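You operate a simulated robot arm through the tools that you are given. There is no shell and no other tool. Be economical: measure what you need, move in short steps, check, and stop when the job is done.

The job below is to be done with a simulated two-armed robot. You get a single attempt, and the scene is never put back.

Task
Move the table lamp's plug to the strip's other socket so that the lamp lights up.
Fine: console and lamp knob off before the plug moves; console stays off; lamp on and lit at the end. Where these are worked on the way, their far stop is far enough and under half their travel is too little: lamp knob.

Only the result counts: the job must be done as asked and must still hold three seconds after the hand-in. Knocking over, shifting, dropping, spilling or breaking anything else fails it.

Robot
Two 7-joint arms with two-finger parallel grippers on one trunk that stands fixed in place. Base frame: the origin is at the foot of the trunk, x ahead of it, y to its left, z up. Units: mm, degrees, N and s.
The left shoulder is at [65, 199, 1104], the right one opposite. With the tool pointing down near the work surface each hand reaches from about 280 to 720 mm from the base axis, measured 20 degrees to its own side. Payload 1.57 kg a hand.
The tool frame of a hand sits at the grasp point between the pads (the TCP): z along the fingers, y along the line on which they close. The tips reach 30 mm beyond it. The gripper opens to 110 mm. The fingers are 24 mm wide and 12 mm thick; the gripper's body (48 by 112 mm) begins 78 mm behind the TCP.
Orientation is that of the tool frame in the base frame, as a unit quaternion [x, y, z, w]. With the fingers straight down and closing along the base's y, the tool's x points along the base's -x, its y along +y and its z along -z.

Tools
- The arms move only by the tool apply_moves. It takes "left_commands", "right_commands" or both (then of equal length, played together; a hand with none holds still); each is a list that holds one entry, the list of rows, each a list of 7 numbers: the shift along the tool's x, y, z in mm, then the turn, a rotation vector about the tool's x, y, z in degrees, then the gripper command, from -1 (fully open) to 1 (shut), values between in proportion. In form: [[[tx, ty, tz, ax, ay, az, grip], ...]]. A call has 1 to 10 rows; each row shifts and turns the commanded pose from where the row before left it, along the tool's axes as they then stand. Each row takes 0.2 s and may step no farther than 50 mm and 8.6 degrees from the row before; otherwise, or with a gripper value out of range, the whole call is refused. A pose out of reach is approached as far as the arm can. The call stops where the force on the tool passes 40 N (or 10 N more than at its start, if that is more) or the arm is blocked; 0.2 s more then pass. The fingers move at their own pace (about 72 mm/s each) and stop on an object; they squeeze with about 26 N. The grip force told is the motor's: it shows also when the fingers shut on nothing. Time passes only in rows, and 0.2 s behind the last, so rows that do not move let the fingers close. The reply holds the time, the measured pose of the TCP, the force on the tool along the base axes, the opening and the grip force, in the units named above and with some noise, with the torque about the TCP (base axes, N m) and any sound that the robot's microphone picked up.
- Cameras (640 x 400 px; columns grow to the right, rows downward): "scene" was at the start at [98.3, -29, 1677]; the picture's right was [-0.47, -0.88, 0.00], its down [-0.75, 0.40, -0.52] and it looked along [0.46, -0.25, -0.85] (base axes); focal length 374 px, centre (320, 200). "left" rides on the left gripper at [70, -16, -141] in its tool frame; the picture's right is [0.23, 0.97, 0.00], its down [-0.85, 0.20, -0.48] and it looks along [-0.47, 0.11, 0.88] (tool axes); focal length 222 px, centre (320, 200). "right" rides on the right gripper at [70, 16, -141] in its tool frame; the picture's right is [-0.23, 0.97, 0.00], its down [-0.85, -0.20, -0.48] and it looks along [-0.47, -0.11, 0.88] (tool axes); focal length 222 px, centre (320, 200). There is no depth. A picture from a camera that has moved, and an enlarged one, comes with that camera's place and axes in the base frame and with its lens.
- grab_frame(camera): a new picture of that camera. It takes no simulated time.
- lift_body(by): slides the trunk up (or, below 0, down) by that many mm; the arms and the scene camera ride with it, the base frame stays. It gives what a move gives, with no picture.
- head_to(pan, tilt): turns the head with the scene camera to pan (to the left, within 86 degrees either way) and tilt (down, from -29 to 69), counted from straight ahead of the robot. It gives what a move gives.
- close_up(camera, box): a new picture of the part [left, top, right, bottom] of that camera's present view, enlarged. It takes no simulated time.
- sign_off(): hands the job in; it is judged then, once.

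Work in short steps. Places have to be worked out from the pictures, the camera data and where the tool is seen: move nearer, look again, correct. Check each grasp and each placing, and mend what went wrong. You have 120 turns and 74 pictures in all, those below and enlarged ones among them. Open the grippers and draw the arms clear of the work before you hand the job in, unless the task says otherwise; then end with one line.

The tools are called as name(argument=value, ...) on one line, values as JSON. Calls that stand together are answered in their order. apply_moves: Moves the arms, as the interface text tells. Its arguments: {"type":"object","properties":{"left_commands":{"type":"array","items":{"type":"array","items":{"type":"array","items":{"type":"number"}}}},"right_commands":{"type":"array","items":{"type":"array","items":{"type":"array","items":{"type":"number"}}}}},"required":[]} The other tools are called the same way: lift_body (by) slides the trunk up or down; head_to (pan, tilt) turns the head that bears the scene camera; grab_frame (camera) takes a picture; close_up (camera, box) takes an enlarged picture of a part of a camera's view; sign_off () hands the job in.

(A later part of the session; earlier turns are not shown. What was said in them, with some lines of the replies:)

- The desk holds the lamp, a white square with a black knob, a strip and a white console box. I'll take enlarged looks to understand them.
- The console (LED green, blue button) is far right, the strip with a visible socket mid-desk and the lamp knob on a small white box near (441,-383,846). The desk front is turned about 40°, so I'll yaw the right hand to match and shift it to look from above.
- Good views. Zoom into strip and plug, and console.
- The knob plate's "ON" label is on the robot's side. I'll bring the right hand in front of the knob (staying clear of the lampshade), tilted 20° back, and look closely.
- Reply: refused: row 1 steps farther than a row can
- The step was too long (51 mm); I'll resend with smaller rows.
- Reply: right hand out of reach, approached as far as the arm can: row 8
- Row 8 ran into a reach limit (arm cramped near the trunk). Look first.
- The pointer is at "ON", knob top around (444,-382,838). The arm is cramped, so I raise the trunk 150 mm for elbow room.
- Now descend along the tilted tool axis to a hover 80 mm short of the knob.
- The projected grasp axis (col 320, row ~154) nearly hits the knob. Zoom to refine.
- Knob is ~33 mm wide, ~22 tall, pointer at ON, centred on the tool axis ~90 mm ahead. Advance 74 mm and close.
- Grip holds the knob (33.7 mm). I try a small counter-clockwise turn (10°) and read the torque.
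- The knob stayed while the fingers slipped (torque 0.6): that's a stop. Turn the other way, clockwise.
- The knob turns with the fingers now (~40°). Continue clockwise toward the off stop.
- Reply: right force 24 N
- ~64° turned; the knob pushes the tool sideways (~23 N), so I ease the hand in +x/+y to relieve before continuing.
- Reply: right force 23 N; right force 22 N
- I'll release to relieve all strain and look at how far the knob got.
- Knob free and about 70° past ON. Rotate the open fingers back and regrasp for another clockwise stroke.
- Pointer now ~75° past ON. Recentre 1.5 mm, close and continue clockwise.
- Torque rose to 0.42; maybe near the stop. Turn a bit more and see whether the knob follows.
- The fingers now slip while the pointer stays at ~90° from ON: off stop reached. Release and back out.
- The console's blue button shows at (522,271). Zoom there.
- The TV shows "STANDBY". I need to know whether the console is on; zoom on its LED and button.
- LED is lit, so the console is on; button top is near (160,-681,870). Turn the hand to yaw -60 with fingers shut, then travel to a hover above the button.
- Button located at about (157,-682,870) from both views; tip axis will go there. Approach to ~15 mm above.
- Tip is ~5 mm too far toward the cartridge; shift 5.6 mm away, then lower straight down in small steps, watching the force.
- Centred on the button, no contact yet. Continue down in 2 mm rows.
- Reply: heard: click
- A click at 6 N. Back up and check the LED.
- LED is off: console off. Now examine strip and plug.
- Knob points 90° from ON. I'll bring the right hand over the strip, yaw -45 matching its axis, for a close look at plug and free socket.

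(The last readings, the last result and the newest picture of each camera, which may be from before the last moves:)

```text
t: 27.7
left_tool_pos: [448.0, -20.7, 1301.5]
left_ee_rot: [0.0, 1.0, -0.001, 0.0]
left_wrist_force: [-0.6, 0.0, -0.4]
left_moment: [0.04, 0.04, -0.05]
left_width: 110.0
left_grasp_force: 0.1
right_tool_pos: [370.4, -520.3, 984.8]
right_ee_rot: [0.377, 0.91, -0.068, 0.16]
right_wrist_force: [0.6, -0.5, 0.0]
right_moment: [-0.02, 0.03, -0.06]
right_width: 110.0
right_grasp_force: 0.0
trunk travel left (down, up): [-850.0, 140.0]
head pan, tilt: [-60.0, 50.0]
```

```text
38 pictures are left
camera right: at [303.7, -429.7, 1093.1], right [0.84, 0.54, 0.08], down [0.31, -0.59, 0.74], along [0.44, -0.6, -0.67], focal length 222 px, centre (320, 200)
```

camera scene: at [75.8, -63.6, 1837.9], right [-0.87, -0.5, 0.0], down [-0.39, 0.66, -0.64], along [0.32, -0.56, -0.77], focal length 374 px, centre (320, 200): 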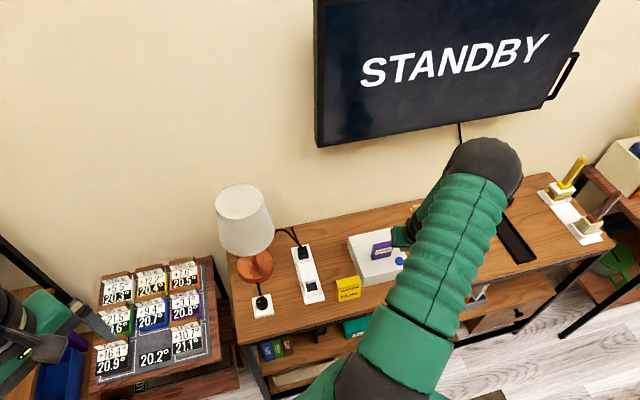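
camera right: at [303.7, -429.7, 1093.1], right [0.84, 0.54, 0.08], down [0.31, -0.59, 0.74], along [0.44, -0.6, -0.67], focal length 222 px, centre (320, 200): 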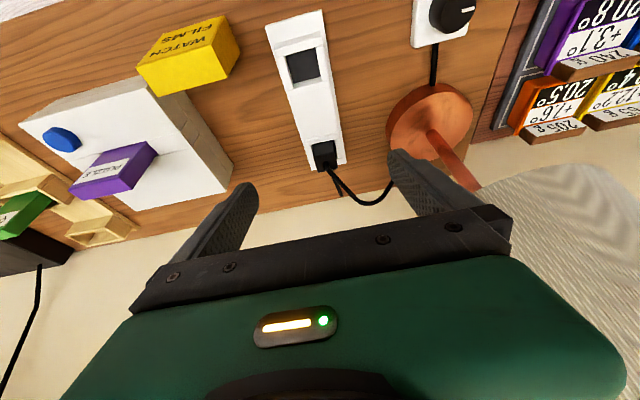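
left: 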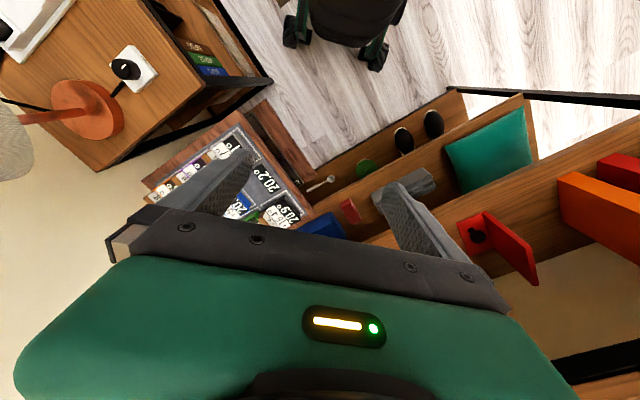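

close_up(camera="right", box=[250, 0, 410, 110])

close_up(camera="right", box=[260, 110, 400, 210])

```text
3.64 times, centred on (330, 55) of right
camera zoom: at [303.7, -429.7, 1093.1], right [0.84, 0.54, 0.08], down [0.31, -0.59, 0.74], along [0.44, -0.6, -0.67], focal length 808 px, centre (284, 727)
```

zoom: 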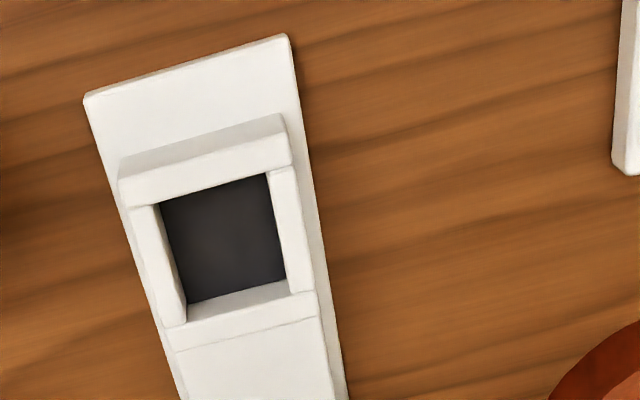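

```text
4.00 times, centred on (330, 160) of right
camera zoom: at [303.7, -429.7, 1093.1], right [0.84, 0.54, 0.08], down [0.31, -0.59, 0.74], along [0.44, -0.6, -0.67], focal length 888 px, centre (280, 360)
```

zoom: 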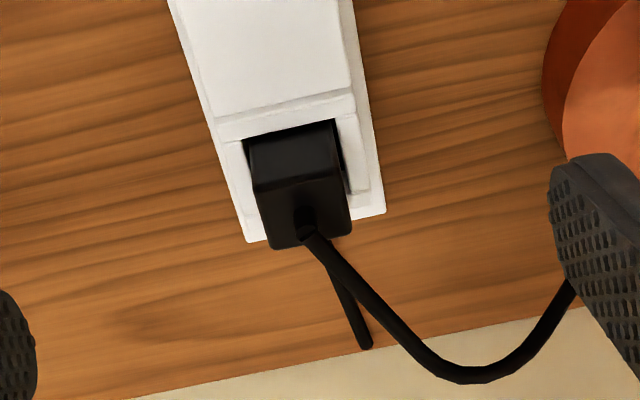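

Strip axis is exactly at -45°; free socket ≈(351,-500), plug ≈(431,-578) with the cord leaving its top rearward. Approach the plug along the tilted axis, stopping 60 mm short.

apply_moves(right_commands=[[[-15, 1, 40, 0, 0, 0, -0.3], [-15, 1, 40, 0, 0, 0, -0.3], [0, 0, 0, 0, 0, 0, -0.3]]])

close_up(camera="right", box=[240, 90, 420, 210])

close_up(camera="scene", box=[200, 170, 360, 320])

```text
t: 28.5
left_tool_pos: [445.7, -23.4, 1303.1]
left_ee_rot: [-0.001, 1.0, 0.0, 0.002]
left_wrist_force: [0.0, 0.6, 0.4]
left_moment: [0.01, -0.05, 0.0]
left_width: 109.9
left_grasp_force: 0.2
right_tool_pos: [410.8, -561.4, 920.2]
right_ee_rot: [0.377, 0.91, -0.066, 0.161]
right_wrist_force: [0.9, -0.9, 0.6]
right_moment: [-0.01, 0.0, -0.01]
right_width: 71.2
right_grasp_force: 0.1
trunk travel left (down, up): [-850.0, 140.0]
head pan, tilt: [-60.0, 50.0]
```

```text
3.33 times, centred on (330, 150) of right
camera zoom: at [342.3, -470.6, 1027.7], right [0.84, 0.54, 0.08], down [0.31, -0.59, 0.74], along [0.45, -0.6, -0.67], focal length 740 px, centre (287, 367)
```

zoom: 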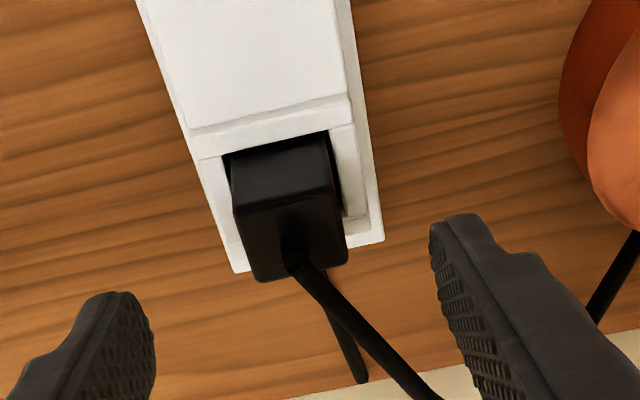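

```text
2.67 times, centred on (280, 245) of scene
camera zoom: at [78.0, -66.6, 1837.9], right [-0.87, -0.5, 0.0], down [-0.39, 0.66, -0.64], along [0.32, -0.56, -0.77], focal length 997 px, centre (427, 80)
```

zoom: 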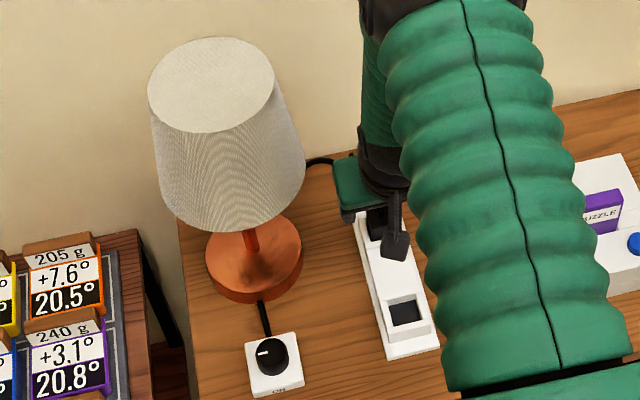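

Plug (29 mm wide) lies on the tool axis ~69 mm ahead, 2 mm to +y. Advance 54 mm with the fingers at ~60 mm opening.

apply_moves(right_commands=[[[0, 2, 20, 0, 0, 0, -0.2], [0, 0, 20, 0, 0, 0, -0.1], [0, 0, 8, 0, 0, 0, -0.1], [0, 0, 6, 0, 0, 0, -0.1]]])

close_up(camera="right", box=[240, 90, 420, 210])

```text
t: 29.5
left_tool_pos: [445.5, -20.5, 1302.6]
left_ee_rot: [-0.001, 1.0, 0.001, 0.002]
left_wrist_force: [0.2, 0.1, 0.7]
left_moment: [0.01, 0.02, 0.01]
left_width: 110.0
left_grasp_force: 0.0
right_tool_pos: [425.1, -572.1, 868.9]
right_ee_rot: [0.377, 0.91, -0.067, 0.16]
right_wrist_force: [-0.4, 0.2, 0.9]
right_moment: [0.03, 0.01, 0.0]
right_width: 60.8
right_grasp_force: 0.1
trunk travel left (down, up): [-850.0, 140.0]
head pan, tilt: [-60.0, 50.0]
```

```text
3.33 times, centred on (330, 150) of right
camera zoom: at [357.3, -480.7, 976.7], right [0.84, 0.54, 0.08], down [0.31, -0.59, 0.74], along [0.45, -0.6, -0.67], focal length 740 px, centre (287, 367)
```

zoom: 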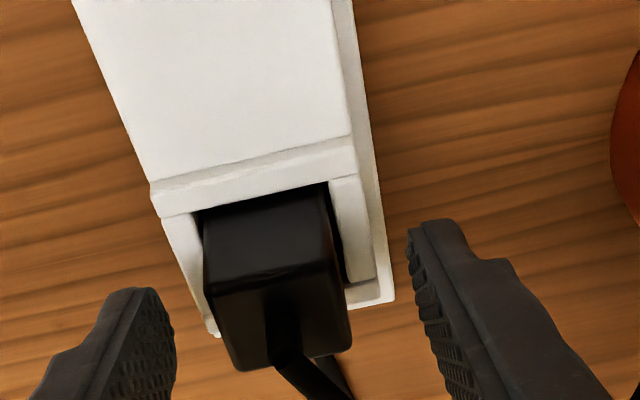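

Plug top is centred within ~1 mm (16 mm beyond TCP). Shift 1 mm and close.

apply_moves(right_commands=[[[0, -1, 0, 0, 0, 0, 0.1], [0, 0, 0, 0, 0, 0, 1], [0, 0, 0, 0, 0, 0, 1], [0, 0, 0, 0, 0, 0, 1]]])

close_up(camera="right", box=[240, 90, 420, 210])

```text
t: 30.5
left_tool_pos: [446.9, -21.6, 1301.8]
left_ee_rot: [-0.001, 1.0, 0.0, 0.0]
left_wrist_force: [-0.1, 0.1, 0.1]
left_moment: [0.0, -0.02, 0.0]
left_width: 109.9
left_grasp_force: 0.1
right_tool_pos: [424.9, -572.5, 868.2]
right_ee_rot: [0.377, 0.91, -0.067, 0.16]
right_wrist_force: [-0.2, -0.1, -0.6]
right_moment: [-0.01, -0.01, 0.05]
right_width: 28.8
right_grasp_force: 25.7
trunk travel left (down, up): [-850.0, 140.0]
head pan, tilt: [-60.0, 50.0]
```

```text
3.33 times, centred on (330, 150) of right
camera zoom: at [356.6, -481.8, 976.6], right [0.84, 0.54, 0.08], down [0.31, -0.59, 0.74], along [0.45, -0.6, -0.67], focal length 740 px, centre (287, 367)
```

zoom: 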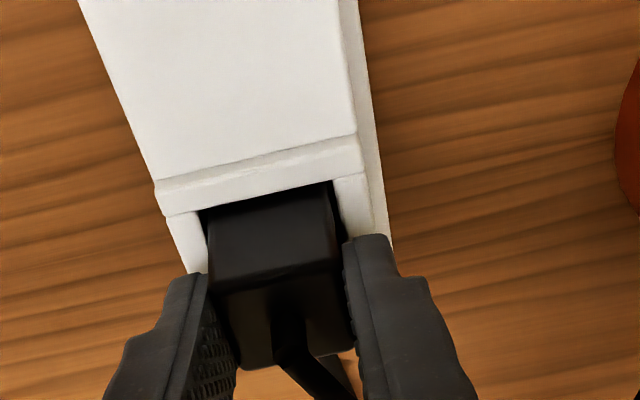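

Plug held at 28.8 mm with no side force. Pull straight up in small steps.

apply_moves(right_commands=[[[-1.03, 0, -2.82, 0, 0, 0, 1], [-1.03, 0, -2.82, 0, 0, 0, 1], [-1.03, 0, -2.82, 0, 0, 0, 1], [-1.03, 0, -2.82, 0, 0, 0, 1]]])

```text
t: 31.5
left_tool_pos: [446.8, -21.8, 1302.9]
left_ee_rot: [-0.001, 1.0, 0.0, 0.001]
left_wrist_force: [-1.3, -0.6, -0.5]
left_moment: [-0.01, 0.02, 0.02]
left_width: 109.8
left_grasp_force: 0.1
right_tool_pos: [425.3, -573.9, 880.3]
right_ee_rot: [0.377, 0.91, -0.067, 0.161]
right_wrist_force: [0.3, -0.8, -0.2]
right_moment: [-0.02, 0.01, -0.03]
right_width: 28.8
right_grasp_force: 26.3
trunk travel left (down, up): [-850.0, 140.0]
head pan, tilt: [-60.0, 50.0]
```

apply_moves(right_commands=[[[-3.42, 0, -9.4, 0, 0, 0, 1], [-3.42, 0, -9.4, 0, 0, 0, 1], [-3.42, 0, -9.4, 0, 0, 0, 1]]])

grab_frame(camera="right")

close_up(camera="right", box=[240, 90, 420, 210])

```text
t: 32.3
left_tool_pos: [447.1, -20.7, 1302.5]
left_ee_rot: [0.0, 1.0, 0.0, 0.001]
left_wrist_force: [0.3, -0.4, -0.2]
left_moment: [-0.03, 0.01, -0.01]
left_width: 110.0
left_grasp_force: 0.1
right_tool_pos: [426.5, -572.9, 911.4]
right_ee_rot: [0.376, 0.91, -0.066, 0.162]
right_wrist_force: [0.3, 0.4, -0.1]
right_moment: [-0.01, -0.02, 0.0]
right_width: 29.3
right_grasp_force: 25.9
trunk travel left (down, up): [-850.0, 140.0]
head pan, tilt: [-60.0, 50.0]
```

```text
31 pictures are left
camera right: at [356.7, -481.7, 1019.1], right [0.84, 0.54, 0.08], down [0.31, -0.59, 0.74], along [0.45, -0.6, -0.67], focal length 222 px, centre (320, 200)
```

right: 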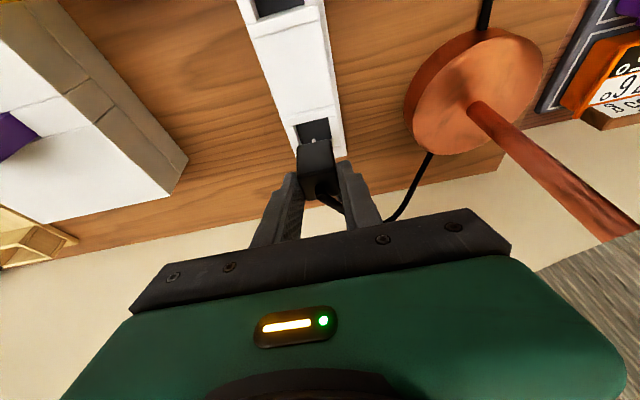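

```text
3.33 times, centred on (330, 150) of right
camera zoom: at [356.7, -481.7, 1019.1], right [0.84, 0.54, 0.08], down [0.31, -0.59, 0.74], along [0.45, -0.6, -0.67], focal length 740 px, centre (287, 367)
```

zoom: 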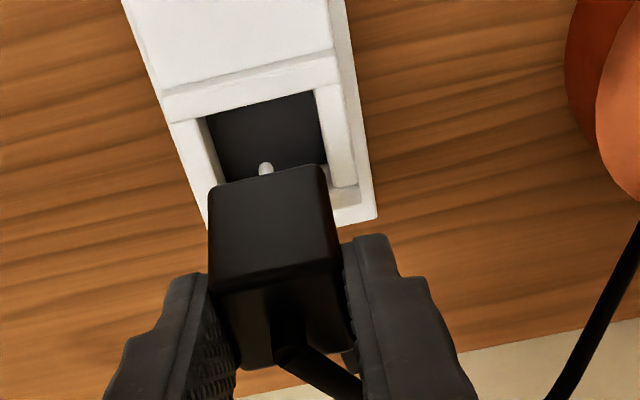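

Plug is out, upright in the hand, pin visible. Carry it 112 mm along the strip toward the robot and compare the view with this one.

apply_moves(right_commands=[[[-4.1, 0, -11.3, 0, 0, 0, 1], [26.3, 0, -9.58, 0, 0, 0, 1], [26.3, 0, -9.58, 0, 0, 0, 1], [26.3, 0, -9.58, 0, 0, 0, 1], [26.3, 0, -9.58, 0, 0, 0, 1], [4.1, 0, 11.3, 0, 0, 0, 1]]])

close_up(camera="right", box=[240, 90, 420, 210])

grab_frame(camera="scene")

```text
t: 33.7
left_tool_pos: [447.9, -22.1, 1303.2]
left_ee_rot: [-0.001, 1.0, 0.0, 0.001]
left_wrist_force: [0.0, -0.3, 0.1]
left_moment: [0.0, 0.0, 0.01]
left_width: 110.1
left_grasp_force: 0.0
right_tool_pos: [345.6, -493.1, 910.3]
right_ee_rot: [0.377, 0.91, -0.066, 0.161]
right_wrist_force: [0.8, 0.0, -0.9]
right_moment: [-0.01, 0.01, 0.0]
right_width: 28.9
right_grasp_force: 25.5
trunk travel left (down, up): [-850.0, 140.0]
head pan, tilt: [-60.0, 50.0]
```

```text
3.33 times, centred on (330, 150) of right
camera zoom: at [277.6, -402.7, 1018.3], right [0.84, 0.54, 0.08], down [0.31, -0.59, 0.74], along [0.45, -0.6, -0.67], focal length 740 px, centre (287, 367)
```

zoom: 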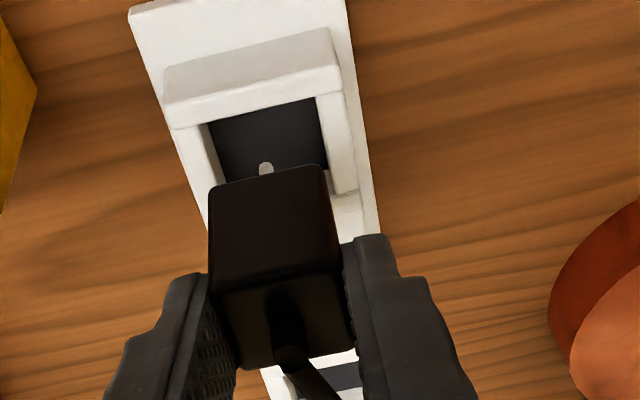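

```text
28 pictures are left
camera scene: at [78.5, -64.6, 1837.9], right [-0.87, -0.5, 0.0], down [-0.39, 0.66, -0.64], along [0.32, -0.56, -0.77], focal length 374 px, centre (320, 200)
```

scene: 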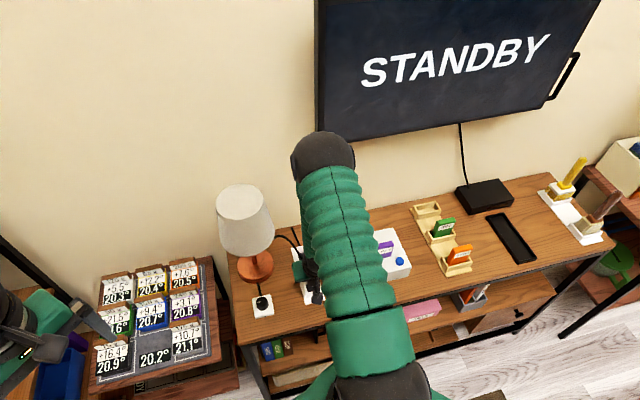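

Compared with the reference view the hole is ~5–6 px lower, i.e. I'm ~2.3 mm too near. Correct, then descend 22 mm and check.

apply_moves(right_commands=[[[-2.16, 0, 0.79, 0, 0, 0, 1], [0, 0, 0, 0, 0, 0, 1]]])

close_up(camera="right", box=[240, 90, 420, 210])

```text
t: 34.3
left_tool_pos: [447.1, -21.5, 1303.0]
left_ee_rot: [0.001, 1.0, 0.0, 0.0]
left_wrist_force: [0.4, -0.6, -0.4]
left_moment: [0.01, 0.03, -0.01]
left_width: 110.0
left_grasp_force: 0.1
right_tool_pos: [347.3, -494.7, 910.6]
right_ee_rot: [0.377, 0.91, -0.066, 0.161]
right_wrist_force: [-0.5, -0.7, -0.6]
right_moment: [0.0, 0.0, -0.03]
right_width: 28.9
right_grasp_force: 26.0
trunk travel left (down, up): [-850.0, 140.0]
head pan, tilt: [-60.0, 50.0]
```

```text
3.33 times, centred on (330, 150) of right
camera zoom: at [279.1, -403.9, 1018.7], right [0.84, 0.54, 0.08], down [0.31, -0.59, 0.74], along [0.45, -0.6, -0.67], focal length 740 px, centre (287, 367)
```

zoom: 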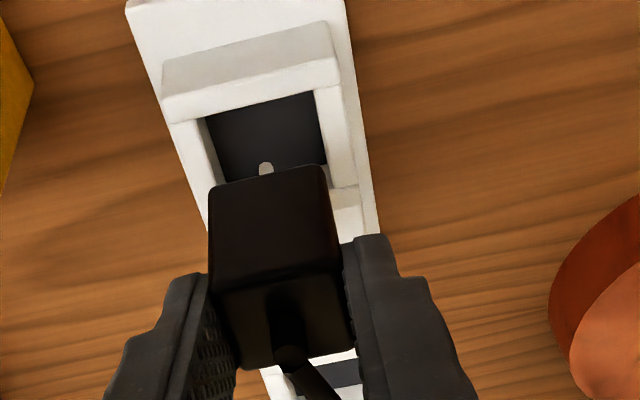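

Now it matches the reference view. Descend in small rows.

apply_moves(right_commands=[[[2.74, 0, 7.52, 0, 0, 0, 1], [2.74, 0, 7.52, 0, 0, 0, 1], [1.71, 0, 4.7, 0, 0, 0, 1], [1.37, 0, 3.76, 0, 0, 0, 1]]])

close_up(camera="right", box=[240, 90, 420, 210])

```text
t: 35.3
left_tool_pos: [446.4, -22.2, 1303.6]
left_ee_rot: [0.0, 1.0, 0.0, 0.0]
left_wrist_force: [0.2, 0.2, 0.4]
left_moment: [-0.02, -0.01, -0.01]
left_width: 110.2
left_grasp_force: 0.1
right_tool_pos: [347.5, -496.0, 885.7]
right_ee_rot: [0.378, 0.909, -0.067, 0.161]
right_wrist_force: [-0.6, 0.4, -0.2]
right_moment: [0.01, -0.01, 0.02]
right_width: 29.1
right_grasp_force: 26.0
trunk travel left (down, up): [-850.0, 140.0]
head pan, tilt: [-60.0, 50.0]
```

```text
3.33 times, centred on (330, 150) of right
camera zoom: at [279.0, -404.1, 993.6], right [0.84, 0.54, 0.08], down [0.31, -0.59, 0.74], along [0.45, -0.6, -0.67], focal length 740 px, centre (287, 367)
```

zoom: 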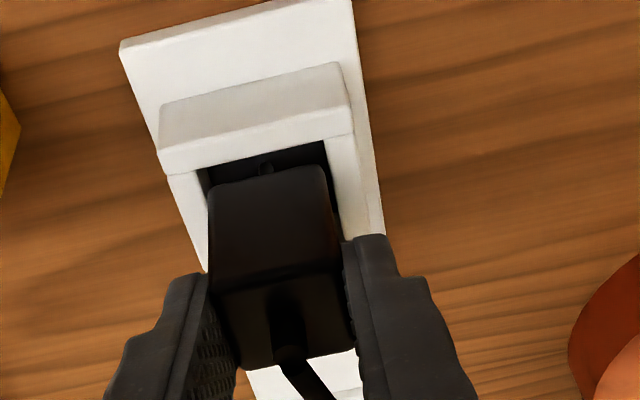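

Entering cleanly with no force. Remaining ~17.5 mm; continue in small rows.

apply_moves(right_commands=[[[1.37, 0, 3.76, 0, 0, 0, 1], [1.37, 0, 3.76, 0, 0, 0, 1], [1.03, 0, 2.82, 0, 0, 0, 1], [0.86, 0, 2.35, 0, 0, 0, 1]]])

close_up(camera="right", box=[240, 90, 420, 210])

```text
t: 36.3
left_tool_pos: [447.4, -21.8, 1303.0]
left_ee_rot: [0.0, 1.0, 0.0, 0.0]
left_wrist_force: [-0.4, 0.4, -1.1]
left_moment: [0.0, 0.0, 0.04]
left_width: 110.0
left_grasp_force: 0.0
right_tool_pos: [348.2, -495.2, 872.8]
right_ee_rot: [0.377, 0.91, -0.066, 0.16]
right_wrist_force: [-0.2, 0.1, -0.5]
right_moment: [-0.01, 0.02, 0.04]
right_width: 29.2
right_grasp_force: 25.3
trunk travel left (down, up): [-850.0, 140.0]
head pan, tilt: [-60.0, 50.0]
```

```text
3.33 times, centred on (330, 150) of right
camera zoom: at [279.1, -404.1, 980.1], right [0.84, 0.54, 0.08], down [0.31, -0.59, 0.74], along [0.45, -0.6, -0.67], focal length 740 px, centre (287, 367)
```

zoom: 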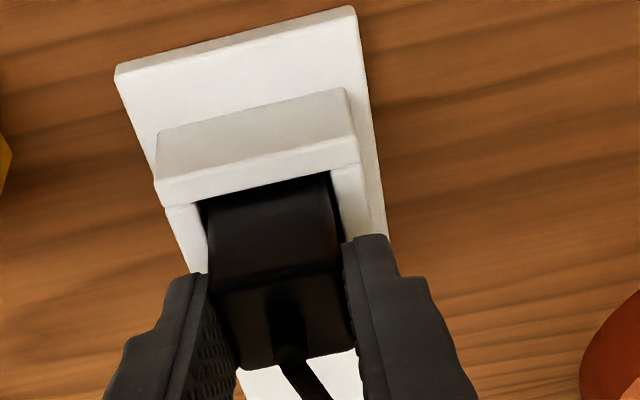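

~4.5 mm to go to match the seated height (868.2).

apply_moves(right_commands=[[[0.68, 0, 1.88, 0, 0, 0, 1], [0.68, 0, 1.88, 0, 0, 0, 1], [0.34, 0, 0.94, 0, 0, 0, 1]]])

close_up(camera="right", box=[240, 90, 420, 210])

```text
t: 37.1
left_tool_pos: [445.5, -20.3, 1303.4]
left_ee_rot: [-0.001, 1.0, 0.0, 0.002]
left_wrist_force: [0.5, 0.2, -0.8]
left_moment: [0.0, 0.01, -0.02]
left_width: 109.9
left_grasp_force: 0.1
right_tool_pos: [348.0, -496.1, 867.6]
right_ee_rot: [0.376, 0.91, -0.067, 0.162]
right_wrist_force: [0.0, 0.2, 11.4]
right_moment: [0.01, 0.06, 0.05]
right_width: 28.9
right_grasp_force: 25.9
trunk travel left (down, up): [-850.0, 140.0]
head pan, tilt: [-60.0, 50.0]
```

```text
3.33 times, centred on (330, 150) of right
camera zoom: at [278.5, -403.2, 976.2], right [0.84, 0.54, 0.08], down [0.31, -0.59, 0.74], along [0.45, -0.6, -0.66], focal length 740 px, centre (287, 367)
```

zoom: 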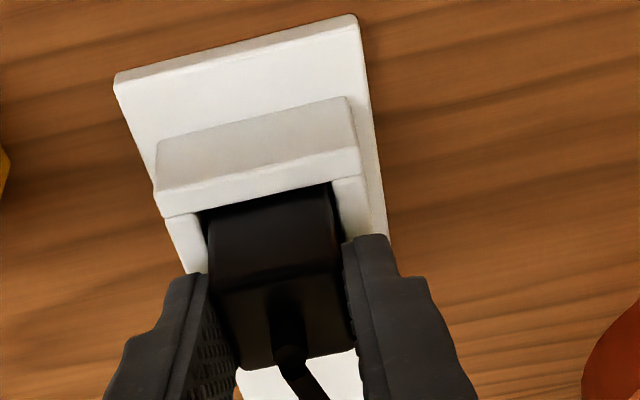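

Bottomed out at z 867.6 (11 N), same view as when seated. One more slight press, then release and back out along the tool axis.

apply_moves(right_commands=[[[0.34, 0, 0.94, 0, 0, 0, 1], [0, 0, 0, 0, 0, 0, 1], [-0.68, 0, -1.88, 0, 0, 0, 0.2], [0, 0, 0, 0, 0, 0, -0.1], [0, 0, 0, 0, 0, 0, -0.1], [0, 0, -20, 0, 0, 0, -0.1], [0, 0, -40, 0, 0, 0, -0.1], [0, 0, -40, 0, 0, 0, -0.1]]])

grab_frame(camera="right")

```text
t: 38.9
left_tool_pos: [445.3, -21.8, 1304.2]
left_ee_rot: [0.001, 1.0, -0.001, 0.002]
left_wrist_force: [-0.3, 0.0, 0.1]
left_moment: [-0.02, 0.03, 0.0]
left_width: 109.8
left_grasp_force: 0.0
right_tool_pos: [321.6, -469.4, 962.4]
right_ee_rot: [0.375, 0.911, -0.066, 0.16]
right_wrist_force: [-0.2, 0.0, 1.0]
right_moment: [-0.04, 0.0, -0.06]
right_width: 60.6
right_grasp_force: 0.1
trunk travel left (down, up): [-850.0, 140.0]
head pan, tilt: [-60.0, 50.0]
```

```text
23 pictures are left
camera right: at [253.6, -378.7, 1071.2], right [0.84, 0.54, 0.08], down [0.31, -0.59, 0.74], along [0.45, -0.6, -0.66], focal length 222 px, centre (320, 200)
```

right: 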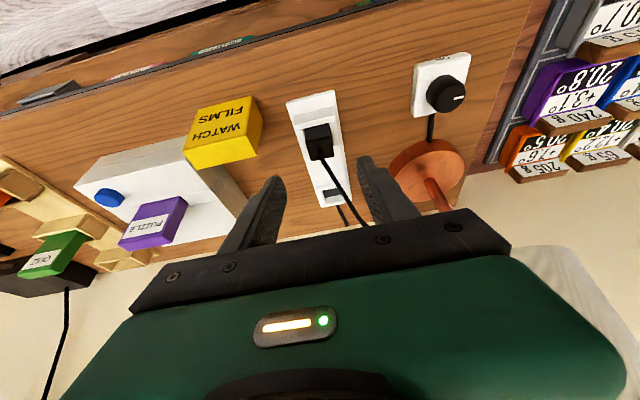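

Plug sits in the front socket, cord clear, console LED off. Now go back to the knob: move over it and yaw to -90 to allow a counter-clockwise stroke.

apply_moves(right_commands=[[[2.6, 39.2, -3, 0, 0, 0, -0.3], [2.6, 39.2, -1, 0, 0, 0, -0.3], [2.6, 39.2, 0, 0, 0, 0, -0.3], [2.6, 39.2, 0, 0, 0, 0, -0.3], [0, 0, 0, 2.57, 0, 7.05, -0.3], [0, 0, 0, 2.57, 0, 7.05, -0.3], [0, 0, 0, 2.57, 0, 7.05, -0.3], [0, 0, 0, 2.57, 0, 7.05, -0.3], [0, 0, 0, 2.57, 0, 7.05, -0.3], [0, 0, 0, 2.57, 0, 7.05, -0.3]]])

grab_frame(camera="right")

```text
t: 41.1
left_tool_pos: [446.5, -21.7, 1303.7]
left_ee_rot: [-0.001, 1.0, 0.0, 0.001]
left_wrist_force: [0.1, -0.6, 0.9]
left_moment: [-0.03, -0.03, 0.03]
left_width: 109.8
left_grasp_force: 0.0
right_tool_pos: [426.8, -350.5, 961.1]
right_ee_rot: [0.697, 0.696, -0.124, 0.124]
right_wrist_force: [-0.2, 0.1, -0.1]
right_moment: [-0.01, 0.01, 0.03]
right_width: 71.7
right_grasp_force: 0.2
trunk travel left (down, up): [-850.0, 140.0]
head pan, tilt: [-60.0, 50.0]
```

```text
22 pictures are left
camera right: at [444.2, -238.6, 1070.6], right [0.97, -0.22, 0.08], down [-0.2, -0.64, 0.74], along [-0.11, -0.74, -0.66], focal length 222 px, centre (320, 200)
```

right: 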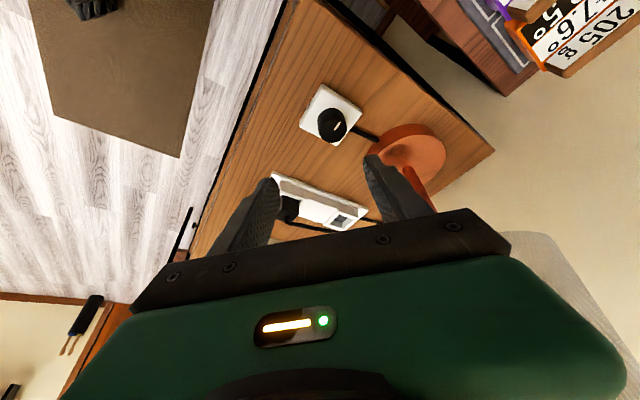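

apply_moves(right_commands=[[[13.5, 18, 10, 0, 0, 0, -0.3], [0, 0, 30, 0, 0, 0, -0.3], [0, 0, 25, 0, 0, 0, -0.2]]])

close_up(camera="right", box=[240, 110, 400, 230])

```text
t: 41.9
left_tool_pos: [446.7, -22.9, 1303.1]
left_ee_rot: [0.0, 1.0, 0.001, 0.001]
left_wrist_force: [0.1, 0.5, -0.1]
left_moment: [0.0, -0.02, 0.01]
left_width: 110.1
left_grasp_force: 0.1
right_tool_pos: [445.7, -364.0, 894.3]
right_ee_rot: [0.697, 0.696, -0.121, 0.123]
right_wrist_force: [-0.4, -0.3, -0.4]
right_moment: [0.0, 0.01, 0.01]
right_width: 65.7
right_grasp_force: 0.0
trunk travel left (down, up): [-850.0, 140.0]
head pan, tilt: [-60.0, 50.0]
```

```text
3.33 times, centred on (320, 170) of right
camera zoom: at [462.1, -250.1, 1003.3], right [0.97, -0.21, 0.08], down [-0.2, -0.64, 0.74], along [-0.11, -0.74, -0.67], focal length 740 px, centre (320, 300)
```

zoom: 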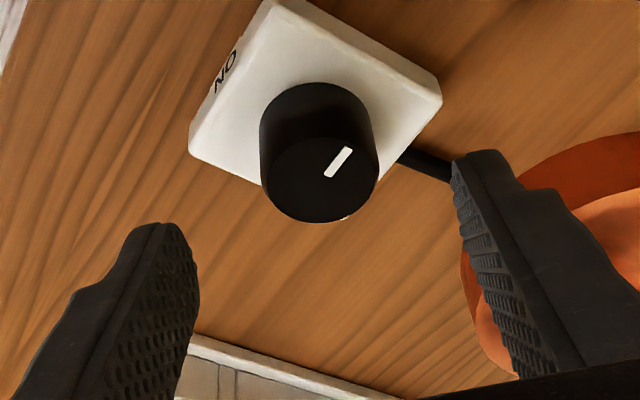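

Knob centred on the axis. Advance 42 mm and grip.

apply_moves(right_commands=[[[0, 0, 20, 0, 0, 0, -0.2], [0, 0, 14, 0, 0, 0, -0.1], [0, 0, 8, 0, 0, 0, 0], [0, 0, 0, 0, 0, 0, 1], [0, 0, 0, 0, 0, 0, 1], [0, 0, 0, 0, 0, 0, 1]]])

close_up(camera="right", box=[240, 120, 400, 240])

```text
t: 43.3
left_tool_pos: [446.7, -21.6, 1303.9]
left_ee_rot: [0.001, 1.0, 0.001, 0.0]
left_wrist_force: [-0.4, 0.2, 0.5]
left_moment: [0.01, 0.02, 0.0]
left_width: 109.9
left_grasp_force: 0.1
right_tool_pos: [445.7, -377.4, 855.4]
right_ee_rot: [0.696, 0.697, -0.122, 0.123]
right_wrist_force: [3.1, -2.3, -3.2]
right_moment: [-0.21, -0.35, 0.01]
right_width: 33.3
right_grasp_force: 41.1
trunk travel left (down, up): [-850.0, 140.0]
head pan, tilt: [-60.0, 50.0]
```

```text
3.33 times, centred on (320, 180) of right
camera zoom: at [462.6, -263.5, 963.7], right [0.97, -0.21, 0.08], down [-0.2, -0.64, 0.74], along [-0.11, -0.74, -0.67], focal length 740 px, centre (320, 267)
```

zoom: 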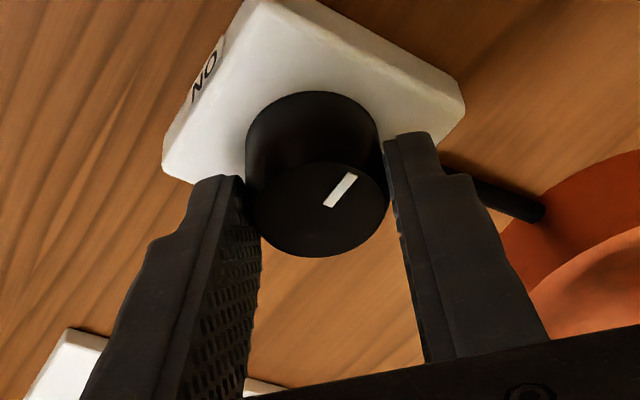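

Gripped. Turn counter-clockwise 40° and check forces.

apply_moves(right_commands=[[[0, -0.5, 0, -2.75, 0, -7.5, 1], [0, -0.5, 0, -2.75, 0, -7.5, 1], [0, -0.5, 0, -2.75, 0, -7.5, 1], [0, -0.5, 0, -2.75, 0, -7.5, 1]]])

```text
t: 44.3
left_tool_pos: [447.2, -22.7, 1301.8]
left_ee_rot: [0.0, 1.0, 0.001, 0.001]
left_wrist_force: [0.1, 0.5, 0.9]
left_moment: [0.02, 0.0, 0.01]
left_width: 110.1
left_grasp_force: 0.0
right_tool_pos: [442.6, -377.0, 855.9]
right_ee_rot: [0.477, 0.862, -0.084, 0.151]
right_wrist_force: [3.9, -2.6, -8.1]
right_moment: [-0.32, 0.2, 0.0]
right_width: 33.2
right_grasp_force: 41.1
trunk travel left (down, up): [-850.0, 140.0]
head pan, tilt: [-60.0, 50.0]
```

Low forces; turn another 48°.

apply_moves(right_commands=[[[0, -0.5, 0, -2.75, 0, -7.5, 1], [0, -0.5, 0, -2.75, 0, -7.5, 1], [0, -0.5, 0, -2.75, 0, -7.5, 1], [0, -0.5, 0, -2.75, 0, -7.5, 1], [0, -0.5, 0, -2.75, 0, -7.5, 1]]])

close_up(camera="right", box=[240, 120, 400, 240])

```text
t: 45.5
left_tool_pos: [447.9, -23.7, 1302.3]
left_ee_rot: [0.0, 1.0, 0.001, 0.001]
left_wrist_force: [-0.1, 0.4, 0.6]
left_moment: [0.07, 0.03, -0.02]
left_width: 110.0
left_grasp_force: 0.1
right_tool_pos: [441.0, -379.9, 855.5]
right_ee_rot: [0.153, 0.973, -0.026, 0.171]
right_wrist_force: [3.7, -7.6, -3.6]
right_moment: [0.15, 0.82, -0.04]
right_width: 33.3
right_grasp_force: 41.4
trunk travel left (down, up): [-850.0, 140.0]
head pan, tilt: [-60.0, 50.0]
```

```text
3.33 times, centred on (320, 180) of right
camera zoom: at [338.2, -330.4, 964.2], right [0.5, 0.86, 0.08], down [0.55, -0.39, 0.74], along [0.67, -0.33, -0.67], focal length 740 px, centre (320, 267)
```

zoom: 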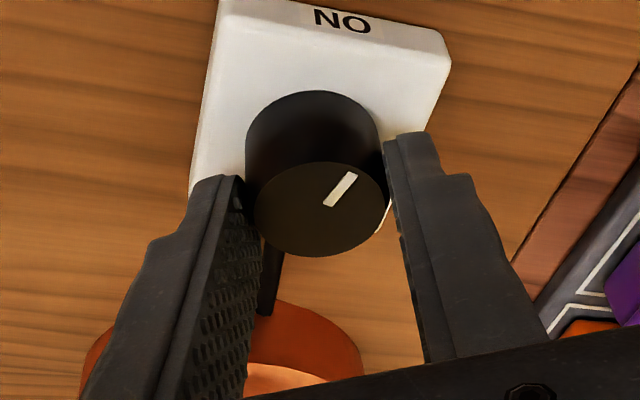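

Knob followed ~72°; continue ~28° to reach the ON stop.

apply_moves(right_commands=[[[0, -0.5, 0, -2.75, 0, -7.5, 1], [0, -0.5, 0, -2.75, 0, -7.5, 1], [0, -0.5, 0, -2.75, 0, -7.5, 1], [0, -0.3, 0, -1.7, 0, -4.7, 1]]])

close_up(camera="right", box=[240, 120, 400, 240])

grab_frame(camera="scene")

```text
t: 46.5
left_tool_pos: [446.7, -25.4, 1303.4]
left_ee_rot: [0.0, 1.0, 0.001, 0.001]
left_wrist_force: [-0.2, 0.3, -0.5]
left_moment: [-0.01, -0.04, 0.03]
left_width: 109.6
left_grasp_force: 0.2
right_tool_pos: [439.0, -383.5, 856.0]
right_ee_rot: [-0.093, 0.98, 0.018, 0.174]
right_wrist_force: [-2.7, -8.5, -4.6]
right_moment: [-0.55, -0.12, -0.54]
right_width: 33.7
right_grasp_force: 40.9
trunk travel left (down, up): [-850.0, 140.0]
head pan, tilt: [-60.0, 50.0]
```

```text
3.33 times, centred on (320, 180) of right
camera zoom: at [325.0, -389.7, 964.2], right [0.02, 1.0, 0.08], down [0.67, -0.08, 0.74], along [0.75, 0.04, -0.66], focal length 740 px, centre (320, 267)
```

zoom: 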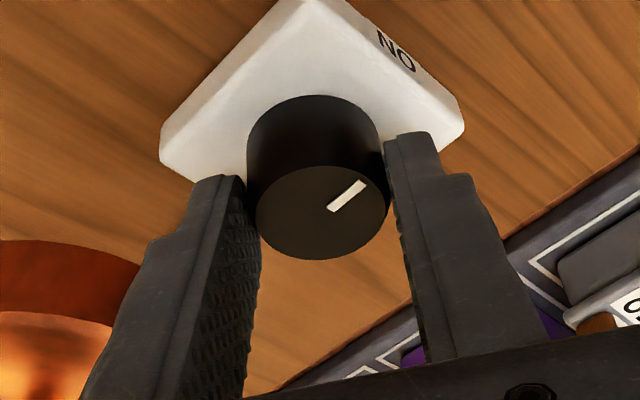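

```text
17 pictures are left
camera scene: at [78.0, -69.1, 1837.7], right [-0.87, -0.5, 0.0], down [-0.39, 0.66, -0.64], along [0.32, -0.56, -0.77], focal length 374 px, centre (320, 200)
```

scene: 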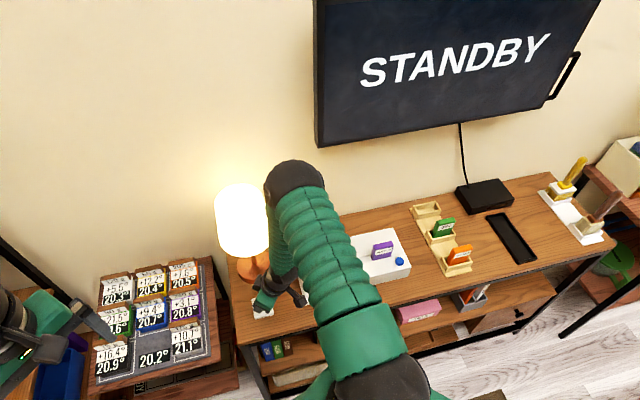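

The lamp is lit, pointer is at ON with stop torque. Release and back straight out, then draw the arm clear.

apply_moves(right_commands=[[[0, 0, 0, 0, 0, 0, 0], [0, 0, 0, 0, 0, 0, -0.2], [0, 0, 0, 0, 0, 0, -0.2], [0, 0, -25, 0, 0, 0, -0.2], [0, 0, -40, 0, 0, 0, -0.2], [0, 0, -45, 0, 0, 0, -1], [15, 0, -40, 0, 0, 0, -1], [15, 0, -40, 0, 0, 0, -1]]])

grab_frame(camera="scene")

grab_frame(camera="right")

```text
t: 48.3
left_tool_pos: [443.8, -22.8, 1304.0]
left_ee_rot: [0.0, 1.0, 0.001, 0.003]
left_wrist_force: [-0.9, 0.9, 0.2]
left_moment: [-0.05, -0.01, 0.01]
left_width: 110.0
left_grasp_force: 0.1
right_tool_pos: [346.7, -400.2, 1025.3]
right_ee_rot: [-0.093, 0.98, 0.017, 0.175]
right_wrist_force: [0.5, -0.5, 0.9]
right_moment: [0.02, -0.02, 0.0]
right_width: 109.8
right_grasp_force: 0.1
trunk travel left (down, up): [-850.0, 140.0]
head pan, tilt: [-60.0, 50.0]
```

```text
16 pictures are left
camera scene: at [74.0, -65.9, 1838.0], right [-0.87, -0.5, 0.0], down [-0.38, 0.66, -0.64], along [0.32, -0.56, -0.77], focal length 374 px, centre (320, 200)
```

scene: 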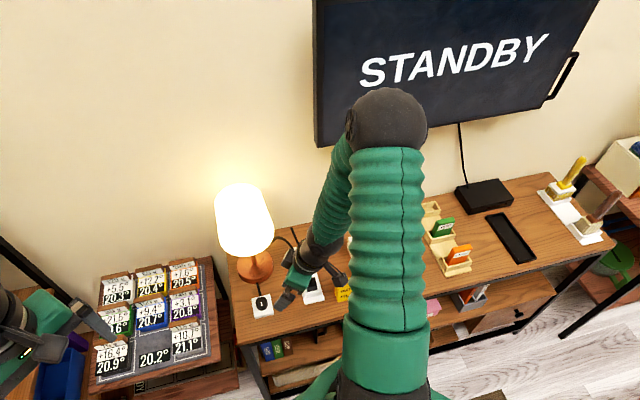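

```text
15 pictures are left
camera right: at [230.7, -406.6, 1133.5], right [0.03, 1.0, 0.08], down [0.66, -0.08, 0.74], along [0.75, 0.03, -0.66], focal length 222 px, centre (320, 200)
```

right: 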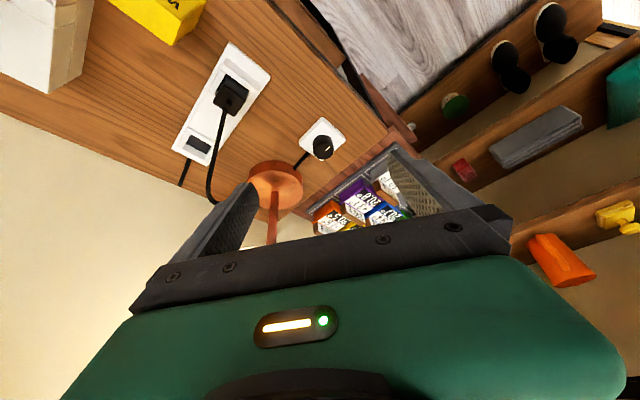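

Lamp stays lit. Lift the hand higher and check knob pointer and console once more.

apply_moves(right_commands=[[[0, 0, -45, 0, 0, 0, -1], [0, 0, -45, 0, 0, 0, -1], [0, 0, -30, 0, 0, 0, -1], [0, 0, 0, 0, 0, 0, -1]]])

close_up(camera="scene", box=[210, 170, 450, 330])

grab_frame(camera="right")

```text
t: 49.3
left_tool_pos: [449.7, -22.0, 1302.4]
left_ee_rot: [-0.001, 1.0, -0.001, 0.0]
left_wrist_force: [-0.1, -0.4, -1.2]
left_moment: [0.01, 0.01, 0.01]
left_width: 110.1
left_grasp_force: 0.0
right_tool_pos: [310.1, -406.7, 1135.1]
right_ee_rot: [-0.095, 0.98, 0.018, 0.173]
right_wrist_force: [0.8, 0.3, 0.5]
right_moment: [-0.01, 0.02, -0.01]
right_width: 109.9
right_grasp_force: 0.1
trunk travel left (down, up): [-850.0, 140.0]
head pan, tilt: [-60.0, 50.0]
```

```text
2.50 times, centred on (330, 250) of scene
camera zoom: at [80.3, -63.9, 1837.8], right [-0.87, -0.5, 0.01], down [-0.39, 0.66, -0.64], along [0.32, -0.56, -0.77], focal length 934 px, centre (295, 75)
```

zoom: 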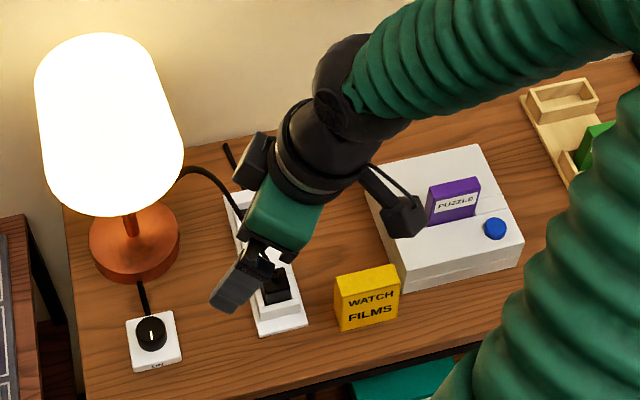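

```text
13 pictures are left
camera right: at [195.9, -412.7, 1244.7], right [0.03, 1.0, 0.08], down [0.67, -0.08, 0.74], along [0.74, 0.03, -0.67], focal length 222 px, centre (320, 200)
```

right: 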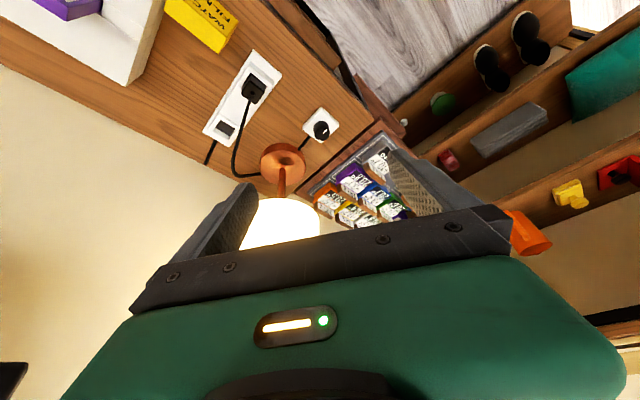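

The lamp is lit, the knob points to ON, the plug sits in the front socket, the console LED is dark and the arms are clear. Handing in.

sign_off()

```text
The job is handed in.
```

The lamp's plug is now in the strip's other socket and the lamp is lit. The knob was turned off before the plug moved and is back at its ON stop. The console was switched off first and its light is still dark.
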